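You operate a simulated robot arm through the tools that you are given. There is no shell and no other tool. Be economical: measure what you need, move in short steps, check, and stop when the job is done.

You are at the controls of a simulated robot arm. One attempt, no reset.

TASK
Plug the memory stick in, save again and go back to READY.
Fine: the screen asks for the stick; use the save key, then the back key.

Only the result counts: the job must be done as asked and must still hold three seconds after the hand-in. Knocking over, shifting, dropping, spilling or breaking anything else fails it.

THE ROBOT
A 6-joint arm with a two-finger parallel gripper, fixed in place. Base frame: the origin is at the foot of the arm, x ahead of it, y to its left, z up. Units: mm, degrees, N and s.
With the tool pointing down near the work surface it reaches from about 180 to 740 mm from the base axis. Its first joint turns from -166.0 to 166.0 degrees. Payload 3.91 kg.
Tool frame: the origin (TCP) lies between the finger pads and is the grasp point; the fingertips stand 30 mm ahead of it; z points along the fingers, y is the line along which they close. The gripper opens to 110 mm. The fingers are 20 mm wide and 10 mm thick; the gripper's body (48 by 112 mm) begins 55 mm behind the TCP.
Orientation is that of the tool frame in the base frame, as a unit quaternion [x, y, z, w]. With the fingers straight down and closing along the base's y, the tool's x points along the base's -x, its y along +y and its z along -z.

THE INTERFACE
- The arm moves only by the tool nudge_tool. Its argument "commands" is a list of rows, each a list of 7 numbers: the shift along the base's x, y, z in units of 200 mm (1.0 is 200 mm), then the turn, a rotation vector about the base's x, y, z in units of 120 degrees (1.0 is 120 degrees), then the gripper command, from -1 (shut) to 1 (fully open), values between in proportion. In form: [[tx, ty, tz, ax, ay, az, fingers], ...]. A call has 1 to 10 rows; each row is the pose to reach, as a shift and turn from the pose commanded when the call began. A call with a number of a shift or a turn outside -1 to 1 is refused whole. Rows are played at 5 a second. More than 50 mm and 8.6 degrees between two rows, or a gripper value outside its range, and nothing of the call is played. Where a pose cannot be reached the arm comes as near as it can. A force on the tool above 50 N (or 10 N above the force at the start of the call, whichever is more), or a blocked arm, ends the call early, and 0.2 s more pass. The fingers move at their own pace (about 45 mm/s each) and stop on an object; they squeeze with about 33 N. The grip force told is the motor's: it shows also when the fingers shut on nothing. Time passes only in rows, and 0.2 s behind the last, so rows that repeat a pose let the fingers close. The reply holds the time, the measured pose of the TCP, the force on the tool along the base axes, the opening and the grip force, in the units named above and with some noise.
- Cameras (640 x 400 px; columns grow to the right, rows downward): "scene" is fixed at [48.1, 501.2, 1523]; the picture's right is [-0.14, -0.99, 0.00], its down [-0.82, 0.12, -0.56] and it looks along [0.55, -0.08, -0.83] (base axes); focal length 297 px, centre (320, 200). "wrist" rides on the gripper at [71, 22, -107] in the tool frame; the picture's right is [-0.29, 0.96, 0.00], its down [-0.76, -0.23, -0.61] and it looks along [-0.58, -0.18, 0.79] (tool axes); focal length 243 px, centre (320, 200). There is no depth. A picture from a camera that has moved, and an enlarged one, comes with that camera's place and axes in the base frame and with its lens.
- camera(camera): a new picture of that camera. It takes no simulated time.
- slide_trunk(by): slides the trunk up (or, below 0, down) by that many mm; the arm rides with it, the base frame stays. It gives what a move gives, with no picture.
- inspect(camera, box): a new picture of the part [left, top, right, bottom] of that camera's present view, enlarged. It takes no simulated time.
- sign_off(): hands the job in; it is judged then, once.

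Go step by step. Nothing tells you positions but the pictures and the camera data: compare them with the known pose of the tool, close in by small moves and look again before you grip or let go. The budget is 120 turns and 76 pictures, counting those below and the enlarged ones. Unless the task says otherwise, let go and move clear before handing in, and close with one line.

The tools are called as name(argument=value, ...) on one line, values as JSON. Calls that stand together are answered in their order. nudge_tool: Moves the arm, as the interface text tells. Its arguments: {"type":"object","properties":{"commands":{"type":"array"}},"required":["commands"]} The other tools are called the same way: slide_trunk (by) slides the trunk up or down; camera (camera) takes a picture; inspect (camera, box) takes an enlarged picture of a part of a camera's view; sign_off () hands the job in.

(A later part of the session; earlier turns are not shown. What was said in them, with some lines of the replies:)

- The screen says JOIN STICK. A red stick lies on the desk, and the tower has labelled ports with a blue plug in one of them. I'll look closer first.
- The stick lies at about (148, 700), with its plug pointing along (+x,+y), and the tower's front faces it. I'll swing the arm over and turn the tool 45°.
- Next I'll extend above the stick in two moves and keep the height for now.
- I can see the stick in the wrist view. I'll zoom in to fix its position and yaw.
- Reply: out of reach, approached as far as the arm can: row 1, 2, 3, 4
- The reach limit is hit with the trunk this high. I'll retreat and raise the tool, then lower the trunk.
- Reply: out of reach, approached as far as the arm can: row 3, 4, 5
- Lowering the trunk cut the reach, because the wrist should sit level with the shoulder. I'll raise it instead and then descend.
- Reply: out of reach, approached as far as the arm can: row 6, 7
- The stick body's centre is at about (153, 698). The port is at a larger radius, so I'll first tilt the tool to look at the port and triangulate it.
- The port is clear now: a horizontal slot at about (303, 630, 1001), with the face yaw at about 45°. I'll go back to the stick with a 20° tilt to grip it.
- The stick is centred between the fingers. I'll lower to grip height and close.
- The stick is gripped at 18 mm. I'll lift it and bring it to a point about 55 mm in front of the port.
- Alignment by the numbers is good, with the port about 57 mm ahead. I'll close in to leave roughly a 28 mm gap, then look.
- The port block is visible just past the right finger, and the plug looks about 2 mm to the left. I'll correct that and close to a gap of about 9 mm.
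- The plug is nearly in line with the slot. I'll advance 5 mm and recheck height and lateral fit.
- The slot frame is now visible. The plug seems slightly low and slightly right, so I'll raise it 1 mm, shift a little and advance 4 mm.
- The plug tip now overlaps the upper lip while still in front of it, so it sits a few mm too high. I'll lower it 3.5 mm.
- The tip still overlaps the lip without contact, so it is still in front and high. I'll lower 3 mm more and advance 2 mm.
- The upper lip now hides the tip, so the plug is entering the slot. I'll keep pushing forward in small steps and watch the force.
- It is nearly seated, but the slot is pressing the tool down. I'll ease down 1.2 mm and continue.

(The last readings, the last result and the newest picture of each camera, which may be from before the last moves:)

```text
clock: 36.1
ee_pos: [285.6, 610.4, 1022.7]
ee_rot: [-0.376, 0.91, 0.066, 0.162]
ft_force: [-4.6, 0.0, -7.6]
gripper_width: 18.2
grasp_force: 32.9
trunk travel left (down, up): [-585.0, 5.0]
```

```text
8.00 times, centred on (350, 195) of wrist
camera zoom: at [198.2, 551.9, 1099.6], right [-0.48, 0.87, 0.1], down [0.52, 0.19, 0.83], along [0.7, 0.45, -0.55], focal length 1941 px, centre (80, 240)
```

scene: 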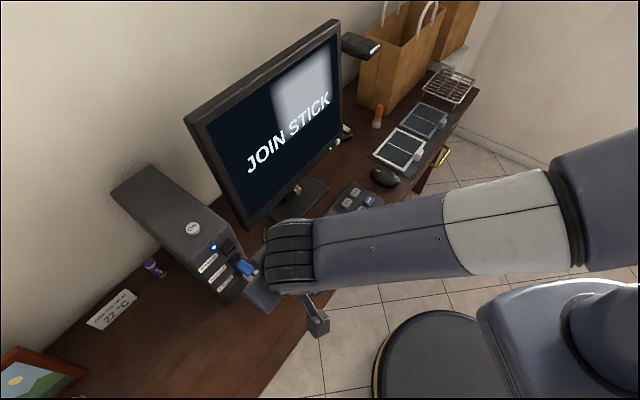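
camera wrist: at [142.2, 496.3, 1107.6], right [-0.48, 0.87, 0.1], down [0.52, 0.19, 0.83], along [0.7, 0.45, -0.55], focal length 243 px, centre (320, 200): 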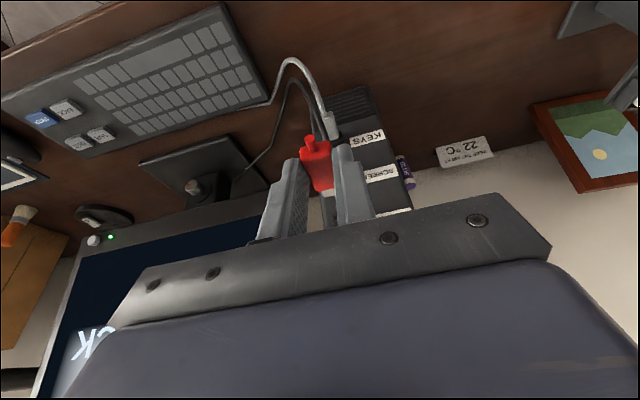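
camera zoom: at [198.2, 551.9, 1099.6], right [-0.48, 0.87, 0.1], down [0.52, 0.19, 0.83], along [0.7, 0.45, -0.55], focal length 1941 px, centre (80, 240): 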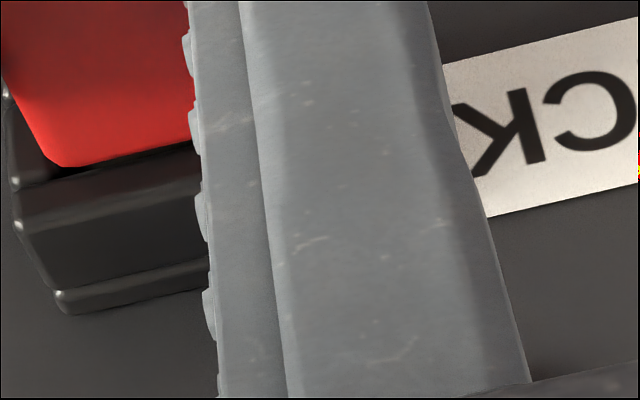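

nudge_tool(commands=[[-0.001, 0.001, -0.004, 0, 0, 0, -1], [0.003, 0.005, -0.004, 0, 0, 0, -1], [0.007, 0.009, -0.004, 0, 0, 0, -1], [0.011, 0.013, -0.004, 0, 0, 0, -1], [0.011, 0.013, -0.004, 0, 0, 0, -1]])

inspect(camera="wrist", box=[320, 170, 380, 220])

camera(camera="scene")

```text
clock: 37.3
ee_pos: [286.8, 610.8, 1022.9]
ee_rot: [-0.378, 0.91, 0.066, 0.16]
ft_force: [-22.1, -17.7, -2.4]
gripper_width: 18.6
grasp_force: 33.6
trunk travel left (down, up): [-585.0, 5.0]
```

```text
8.00 times, centred on (350, 195) of wrist
camera zoom: at [198.4, 552.3, 1099.8], right [-0.48, 0.87, 0.1], down [0.52, 0.2, 0.83], along [0.7, 0.45, -0.55], focal length 1941 px, centre (80, 240)
```

zoom: 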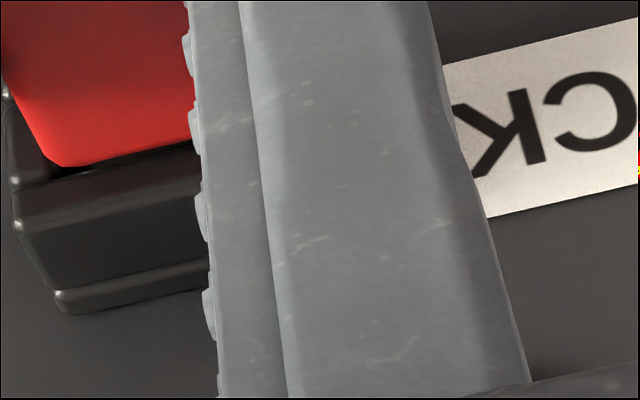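

```text
34 pictures are left
```

scene: 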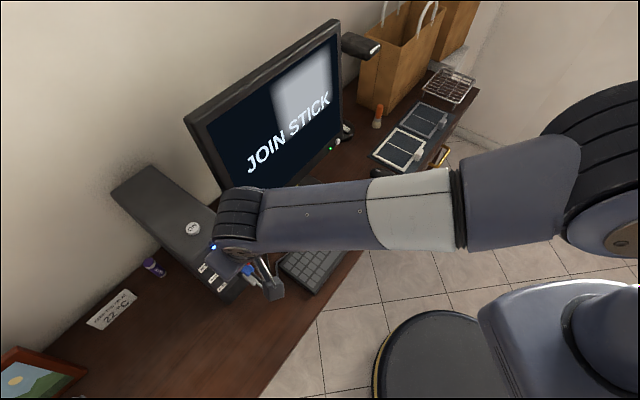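

The force along the insertion direction rose to 28 N with the body at the frame, so it is seated or close. I'll give one slightly firmer push to be sure.

nudge_tool(commands=[[0.003, 0.003, 0, 0, 0, 0, -1], [0.005, 0.005, 0, 0, 0, 0, -1], [0.005, 0.005, 0, 0, 0, 0, -1], [0.005, 0.005, 0, 0, 0, 0, -1]])

inspect(camera="wrist", box=[310, 140, 380, 220])

```text
clock: 38.3
ee_pos: [286.3, 611.0, 1022.8]
ee_rot: [-0.377, 0.91, 0.066, 0.159]
ft_force: [-25.8, -17.9, -5.1]
gripper_width: 18.6
grasp_force: 32.7
trunk travel left (down, up): [-585.0, 5.0]
```

```text
5.00 times, centred on (345, 180) of wrist
camera zoom: at [199.0, 553.1, 1099.8], right [-0.48, 0.87, 0.1], down [0.52, 0.2, 0.83], along [0.7, 0.45, -0.55], focal length 1213 px, centre (195, 300)
```

zoom: 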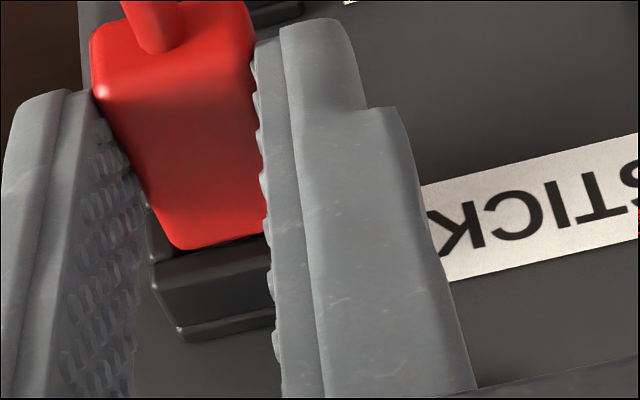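

The stick is seated. I'll unload the push, open the fingers and back straight out.

nudge_tool(commands=[[-0.008, -0.008, 0, 0, 0, 0, -1], [-0.012, -0.011, 0, 0, 0, 0, -0.4], [-0.012, -0.011, 0, 0, 0, 0, -0.3], [-0.012, -0.011, 0, 0, 0, 0, -0.3], [-0.012, -0.011, 0, 0, 0, 0, -0.3]])

inspect(camera="wrist", box=[270, 100, 430, 230])

```text
clock: 39.5
ee_pos: [286.6, 612.5, 1022.8]
ee_rot: [-0.377, 0.91, 0.067, 0.161]
ft_force: [-0.8, 0.4, 0.4]
gripper_width: 38.6
grasp_force: 0.1
trunk travel left (down, up): [-585.0, 5.0]
```

```text
3.08 times, centred on (350, 165) of wrist
camera zoom: at [199.3, 553.2, 1099.3], right [-0.48, 0.87, 0.1], down [0.52, 0.19, 0.83], along [0.7, 0.45, -0.55], focal length 746 px, centre (228, 308)
```

zoom: 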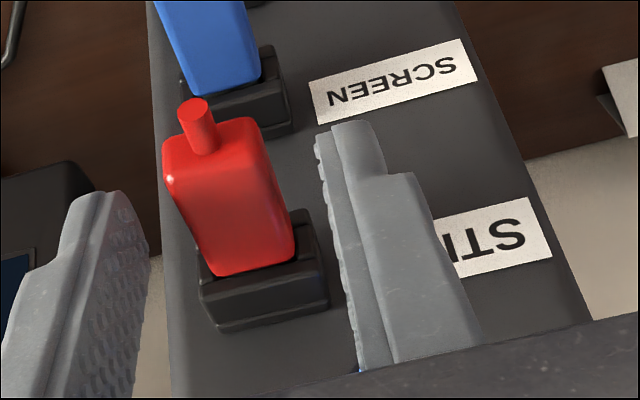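

The red stick is fully seated, just like the blue plug beneath it. Now I'll back out along the insertion axis.

nudge_tool(commands=[[-0.05, -0.05, 0, 0, 0, 0, -0.3], [-0.15, -0.15, 0, 0, 0, 0, -0.3], [-0.28, -0.28, 0.0, 0, 0, 0, -0.3], [-0.4, -0.4, 0.1, 0, 0, 0, -0.3], [-0.4, -0.4, 0.3, 0, 0, 0, -0.6]])

nudge_tool(commands=[[0.16, -0.15, -0.03, -0.0393, 0.0393, 0, -1], [0.32, -0.3, -0.06, -0.0786, 0.0786, 0, -1], [0.48, -0.45, -0.1, -0.1179, 0.1179, 0, -1], [0.64, -0.6, -0.12, -0.1179, 0.1179, 0, -1], [0.8, -0.75, -0.15, -0.1179, 0.1179, 0, -1], [0.96, -0.9, -0.2, -0.1179, 0.1179, 0, -1], [0.96, -0.9, -0.2, -0.1179, 0.1179, 0, -1]])

camera(camera="wrist")

camera(camera="scene")

```text
clock: 40.7
ee_pos: [205.3, 530.9, 1081.4]
ee_rot: [-0.376, 0.91, 0.067, 0.161]
ft_force: [-0.1, -0.1, 0.3]
gripper_width: 21.8
grasp_force: 0.1
trunk travel left (down, up): [-585.0, 5.0]
```

```text
clock: 42.3
ee_pos: [397.3, 349.1, 1038.8]
ee_rot: [-0.383, 0.924, 0.001, 0.0]
ft_force: [-0.1, 0.1, -0.4]
gripper_width: 0.0
grasp_force: 32.8
trunk travel left (down, up): [-585.0, 5.0]
```

```text
31 pictures are left
camera wrist: at [333.4, 313.9, 1147.0], right [-0.47, 0.88, 0.0], down [0.7, 0.37, 0.61], along [0.54, 0.29, -0.79], focal length 243 px, centre (320, 200)
```

wrist: 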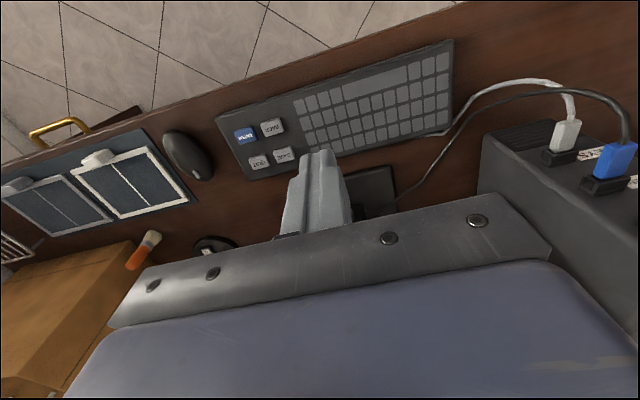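

```text
30 pictures are left
```

scene: 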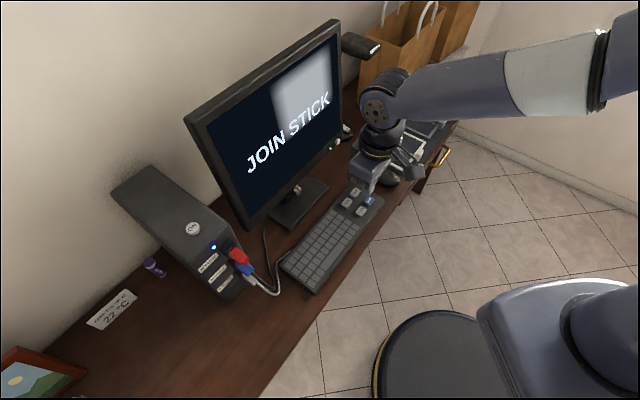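

The stick stays in place on its own. I'll move above SAVE at about (527, 350) with the fingers shut and check.

nudge_tool(commands=[[0.13, 0, -0.18, 0, 0, 0, -1], [0.26, 0, -0.36, 0, 0, 0, -1], [0.39, 0, -0.54, 0, 0, 0, -1], [0.52, 0.0, -0.72, 0, 0, 0, -1], [0.65, 0.005, -0.88, 0, 0, 0, -1], [0.65, 0.005, -0.88, 0, 0, 0, -1]])

camera(camera="wrist")

inspect(camera="wrist", box=[240, 80, 400, 240])

```text
clock: 43.7
ee_pos: [531.2, 352.9, 863.9]
ee_rot: [-0.383, 0.924, 0.001, 0.0]
ft_force: [0.1, -0.5, 0.0]
gripper_width: 0.0
grasp_force: 33.3
trunk travel left (down, up): [-585.0, 5.0]
```

```text
29 pictures are left
camera wrist: at [466.8, 317.2, 972.3], right [-0.47, 0.88, 0.0], down [0.7, 0.37, 0.61], along [0.54, 0.29, -0.79], focal length 243 px, centre (320, 200)
```

wrist: 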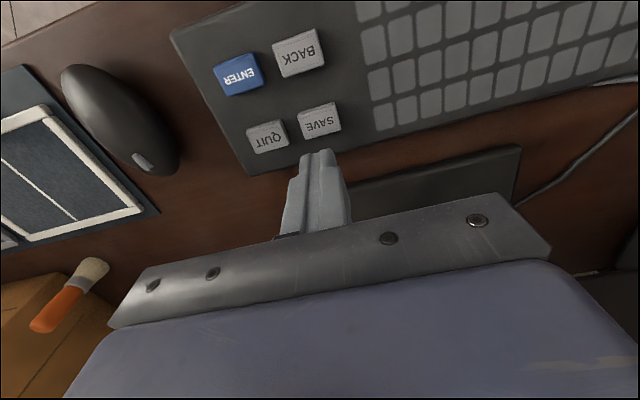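

```text
2.50 times, centred on (320, 160) of wrist
camera zoom: at [466.8, 317.2, 972.3], right [-0.47, 0.88, 0.0], down [0.7, 0.37, 0.61], along [0.54, 0.29, -0.79], focal length 606 px, centre (320, 300)
```

zoom: 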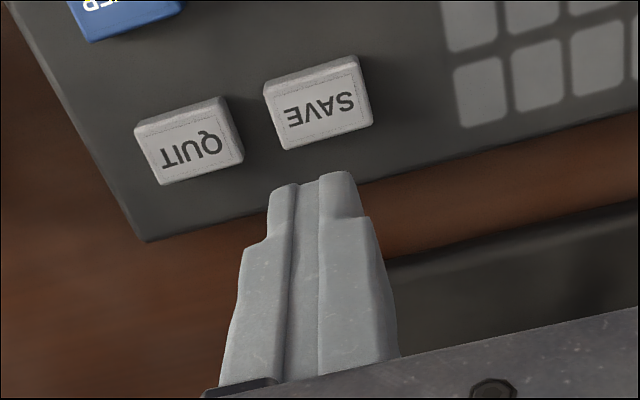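

The tool is right above SAVE. I'll descend gently in stages, watching the force.

nudge_tool(commands=[[0, 0, -0.1, 0, 0, 0, -1], [0, 0, -0.2, 0, 0, 0, -1], [0, 0, -0.25, 0, 0, 0, -1], [0, 0, -0.25, 0, 0, 0, -1]])

inspect(camera="wrist", box=[240, 80, 400, 240])

```text
clock: 44.7
ee_pos: [530.0, 351.9, 815.4]
ee_rot: [-0.383, 0.924, 0.0, 0.001]
ft_force: [0.4, -0.1, -0.6]
gripper_width: 0.0
grasp_force: 33.3
trunk travel left (down, up): [-585.0, 5.0]
```

```text
2.50 times, centred on (320, 160) of wrist
camera zoom: at [466.5, 316.4, 923.2], right [-0.47, 0.88, 0.0], down [0.7, 0.37, 0.61], along [0.54, 0.29, -0.79], focal length 606 px, centre (320, 300)
```

zoom: 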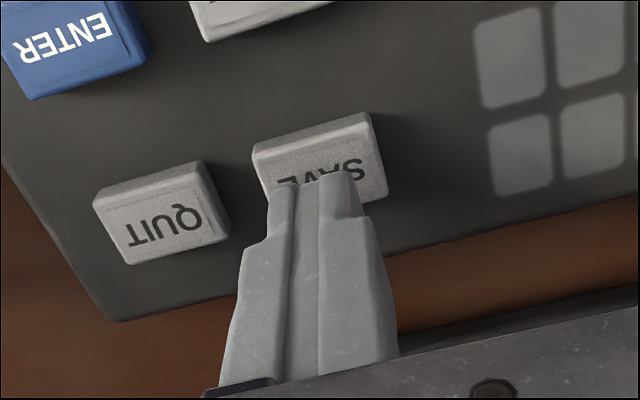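

nudge_tool(commands=[[0, 0, -0.015, 0, 0, 0, -1], [0, 0, -0.03, 0, 0, 0, -1], [0, 0, -0.04, 0, 0, 0, -1], [0, 0, -0.05, 0, 0, 0, -1], [0, 0, -0.05, 0, 0, 0, -1]])

inspect(camera="scene", box=[180, 20, 400, 240])

```text
clock: 45.9
ee_pos: [528.7, 352.1, 806.3]
ee_rot: [-0.383, 0.924, 0.001, 0.0]
ft_force: [0.7, -1.4, 0.7]
gripper_width: 0.0
grasp_force: 32.4
trunk travel left (down, up): [-585.0, 5.0]
```

```text
1.82 times, centred on (290, 130) of scene
camera zoom: at [48.1, 501.2, 1523.0], right [-0.14, -0.99, 0.0], down [-0.82, 0.12, -0.56], along [0.55, -0.08, -0.83], focal length 540 px, centre (374, 327)
```

zoom: 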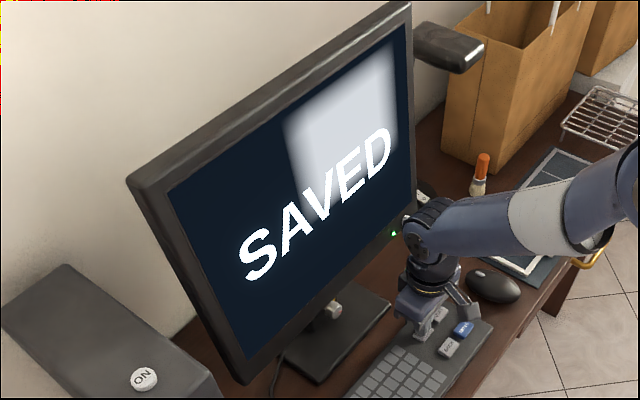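

The screen reads SAVED. I'll lift straight up and move over BACK at about (493, 315).

nudge_tool(commands=[[0, 0, 0.05, 0, 0, 0, -1], [0, 0, 0.2, 0, 0, 0, -1], [-0.09, -0.09, 0.25, 0, 0, 0, -1], [-0.18, -0.18, 0.2, 0, 0, 0, -1], [-0.18, -0.18, 0.1, 0, 0, 0, -1], [-0.18, -0.18, 0.07, 0, 0, 0, -1], [-0.18, -0.18, 0.07, 0, 0, 0, -1]])

inspect(camera="wrist", box=[240, 80, 400, 240])

inspect(camera="scene", box=[180, 20, 400, 240])

```text
clock: 47.5
ee_pos: [493.8, 316.9, 819.1]
ee_rot: [-0.382, 0.924, 0.0, 0.0]
ft_force: [1.1, 0.3, 0.9]
gripper_width: 0.0
grasp_force: 33.1
trunk travel left (down, up): [-585.0, 5.0]
```

```text
2.50 times, centred on (320, 160) of wrist
camera zoom: at [429.7, 280.6, 927.3], right [-0.47, 0.88, 0.0], down [0.7, 0.37, 0.61], along [0.54, 0.29, -0.79], focal length 606 px, centre (320, 300)
```

zoom: 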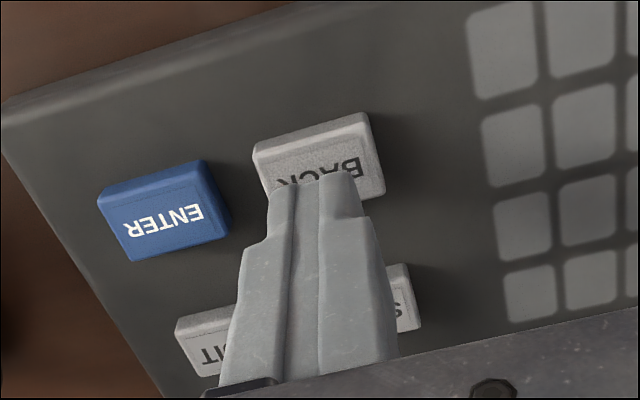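

```text
1.82 times, centred on (290, 130) of scene
camera zoom: at [48.1, 501.2, 1523.0], right [-0.14, -0.99, 0.0], down [-0.82, 0.12, -0.56], along [0.55, -0.08, -0.83], focal length 540 px, centre (374, 327)
```

zoom: 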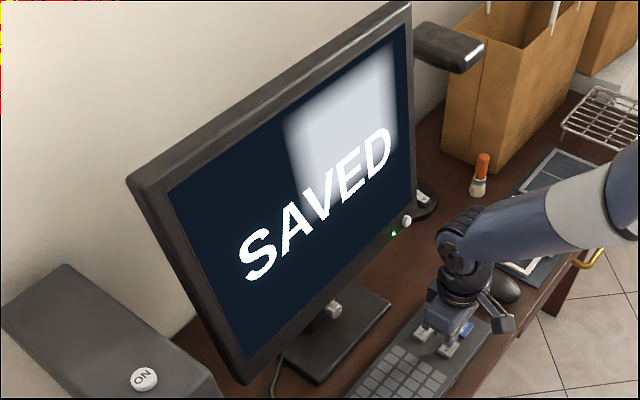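

The tool is over BACK, so I'll press it the same way.

nudge_tool(commands=[[0, 0, -0.015, 0, 0, 0, -1], [0, 0, -0.035, 0, 0, 0, -1], [0, 0, -0.05, 0, 0, 0, -1], [0, 0, -0.067, 0, 0, 0, -1], [0, 0, -0.067, 0, 0, 0, -1]])

inspect(camera="scene", box=[180, 20, 400, 240])

```text
clock: 48.7
ee_pos: [492.9, 317.0, 806.2]
ee_rot: [-0.382, 0.924, 0.0, 0.001]
ft_force: [0.1, 0.3, 0.4]
gripper_width: 0.0
grasp_force: 33.3
trunk travel left (down, up): [-585.0, 5.0]
```

```text
1.82 times, centred on (290, 130) of scene
camera zoom: at [48.1, 501.2, 1523.0], right [-0.14, -0.99, 0.0], down [-0.82, 0.12, -0.56], along [0.55, -0.08, -0.83], focal length 540 px, centre (374, 327)
```

zoom: 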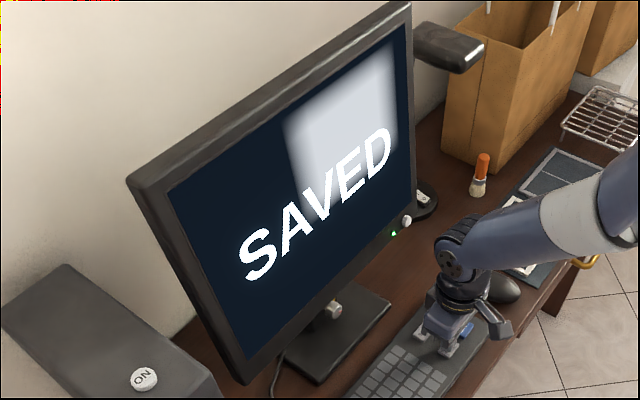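

Still SAVED, so I'll press 1.5 mm deeper.

nudge_tool(commands=[[0, 0, -0.005, 0, 0, 0, -1], [0, 0, -0.009, 0, 0, 0, -1], [0, 0, -0.009, 0, 0, 0, -1]])

inspect(camera="scene", box=[180, 20, 400, 240])

```text
clock: 49.5
ee_pos: [493.3, 316.3, 804.6]
ee_rot: [-0.382, 0.924, 0.0, 0.001]
ft_force: [1.3, -0.8, 0.8]
gripper_width: 0.0
grasp_force: 32.6
trunk travel left (down, up): [-585.0, 5.0]
```

```text
1.82 times, centred on (290, 130) of scene
camera zoom: at [48.1, 501.2, 1523.0], right [-0.14, -0.99, 0.0], down [-0.82, 0.12, -0.56], along [0.55, -0.08, -0.83], focal length 540 px, centre (374, 327)
```

zoom: 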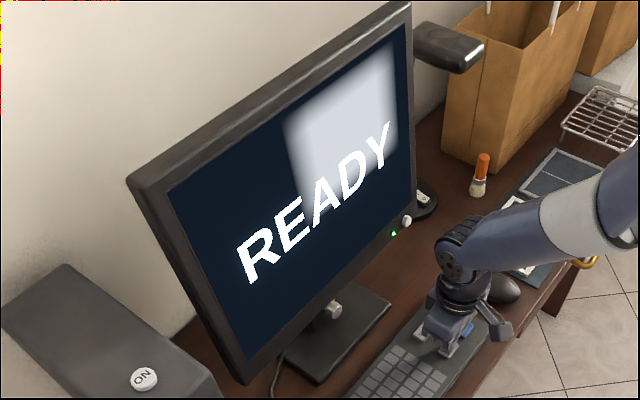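

The screen reads READY. I'll lift straight up, move clear and check everything.

nudge_tool(commands=[[0, 0, 0.05, 0, 0, 0, -1], [0, 0, 0.25, 0, 0, 0, -1], [0, 0, 0.45, 0, 0, 0, -1], [-0.15, -0.1, 0.65, 0, 0, 0, -1], [-0.3, -0.2, 0.8, 0, 0, 0, -1], [-0.45, -0.3, 0.95, 0, 0, 0, -1], [-0.45, -0.3, 0.95, 0, 0, 0, -1]])

camera(camera="scene")

inspect(camera="scene", box=[195, 225, 295, 325])

```text
refused: row 4 steps farther than a row can; nothing moved
```

```text
21 pictures are left
```

scene: 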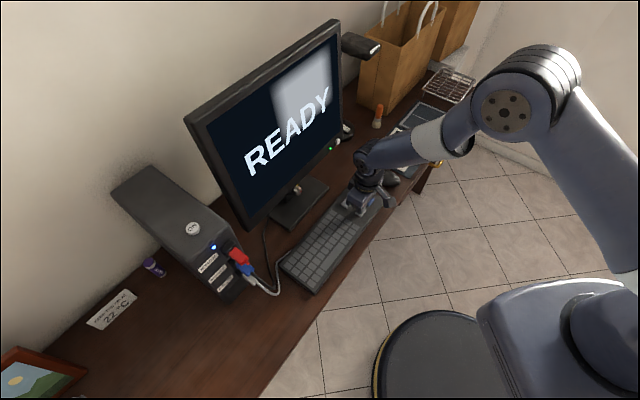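

```text
4.00 times, centred on (245, 275) of scene
camera zoom: at [48.1, 501.2, 1523.0], right [-0.14, -0.99, 0.0], down [-0.82, 0.12, -0.56], along [0.55, -0.08, -0.83], focal length 1189 px, centre (620, -100)
```

zoom: 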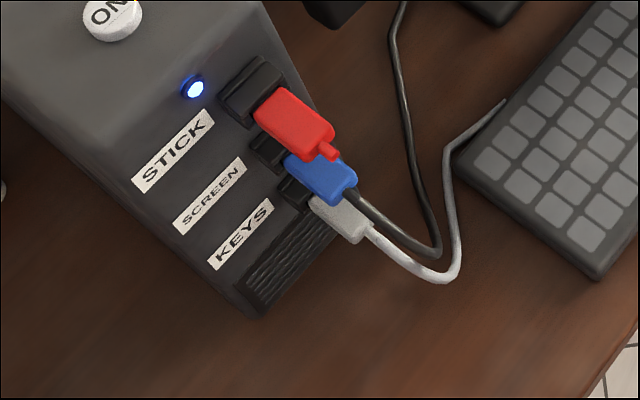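

The stick is in the STICK port and the screen shows READY. That lift was refused for stepping too far, so I'll retry with smaller steps.

nudge_tool(commands=[[0, 0, 0.05, 0, 0, 0, -1], [0, 0, 0.2, 0, 0, 0, -1], [0, 0, 0.4, 0, 0, 0, -1], [-0.05, -0.05, 0.58, 0, 0, 0, -1], [-0.15, -0.1, 0.75, 0, 0, 0, -1], [-0.25, -0.15, 0.9, 0, 0, 0, -1], [-0.25, -0.15, 0.9, 0, 0, 0, -1]])

camera(camera="scene")

```text
clock: 51.1
ee_pos: [442.5, 287.6, 983.6]
ee_rot: [-0.383, 0.924, 0.001, -0.001]
ft_force: [0.1, -0.1, -0.3]
gripper_width: 0.0
grasp_force: 33.2
trunk travel left (down, up): [-585.0, 5.0]
```

```text
19 pictures are left
```

scene: 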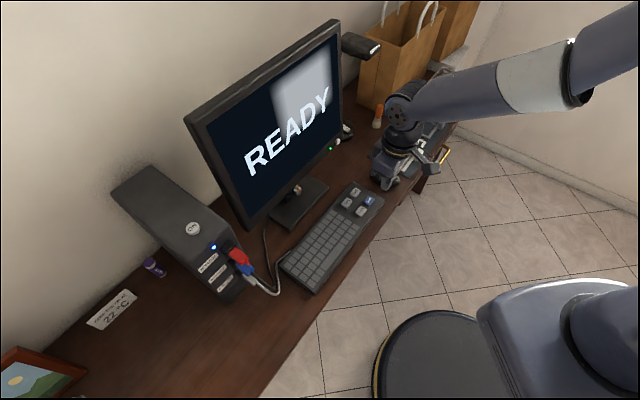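

The screen shows READY, the stick is seated and the arm is clear, so I'm handing in.

sign_off()

```text
The job is handed in.
```

The memory stick is plugged into the STICK port, the save went through (the screen showed SAVED), and the screen is back at READY with the arm clear.
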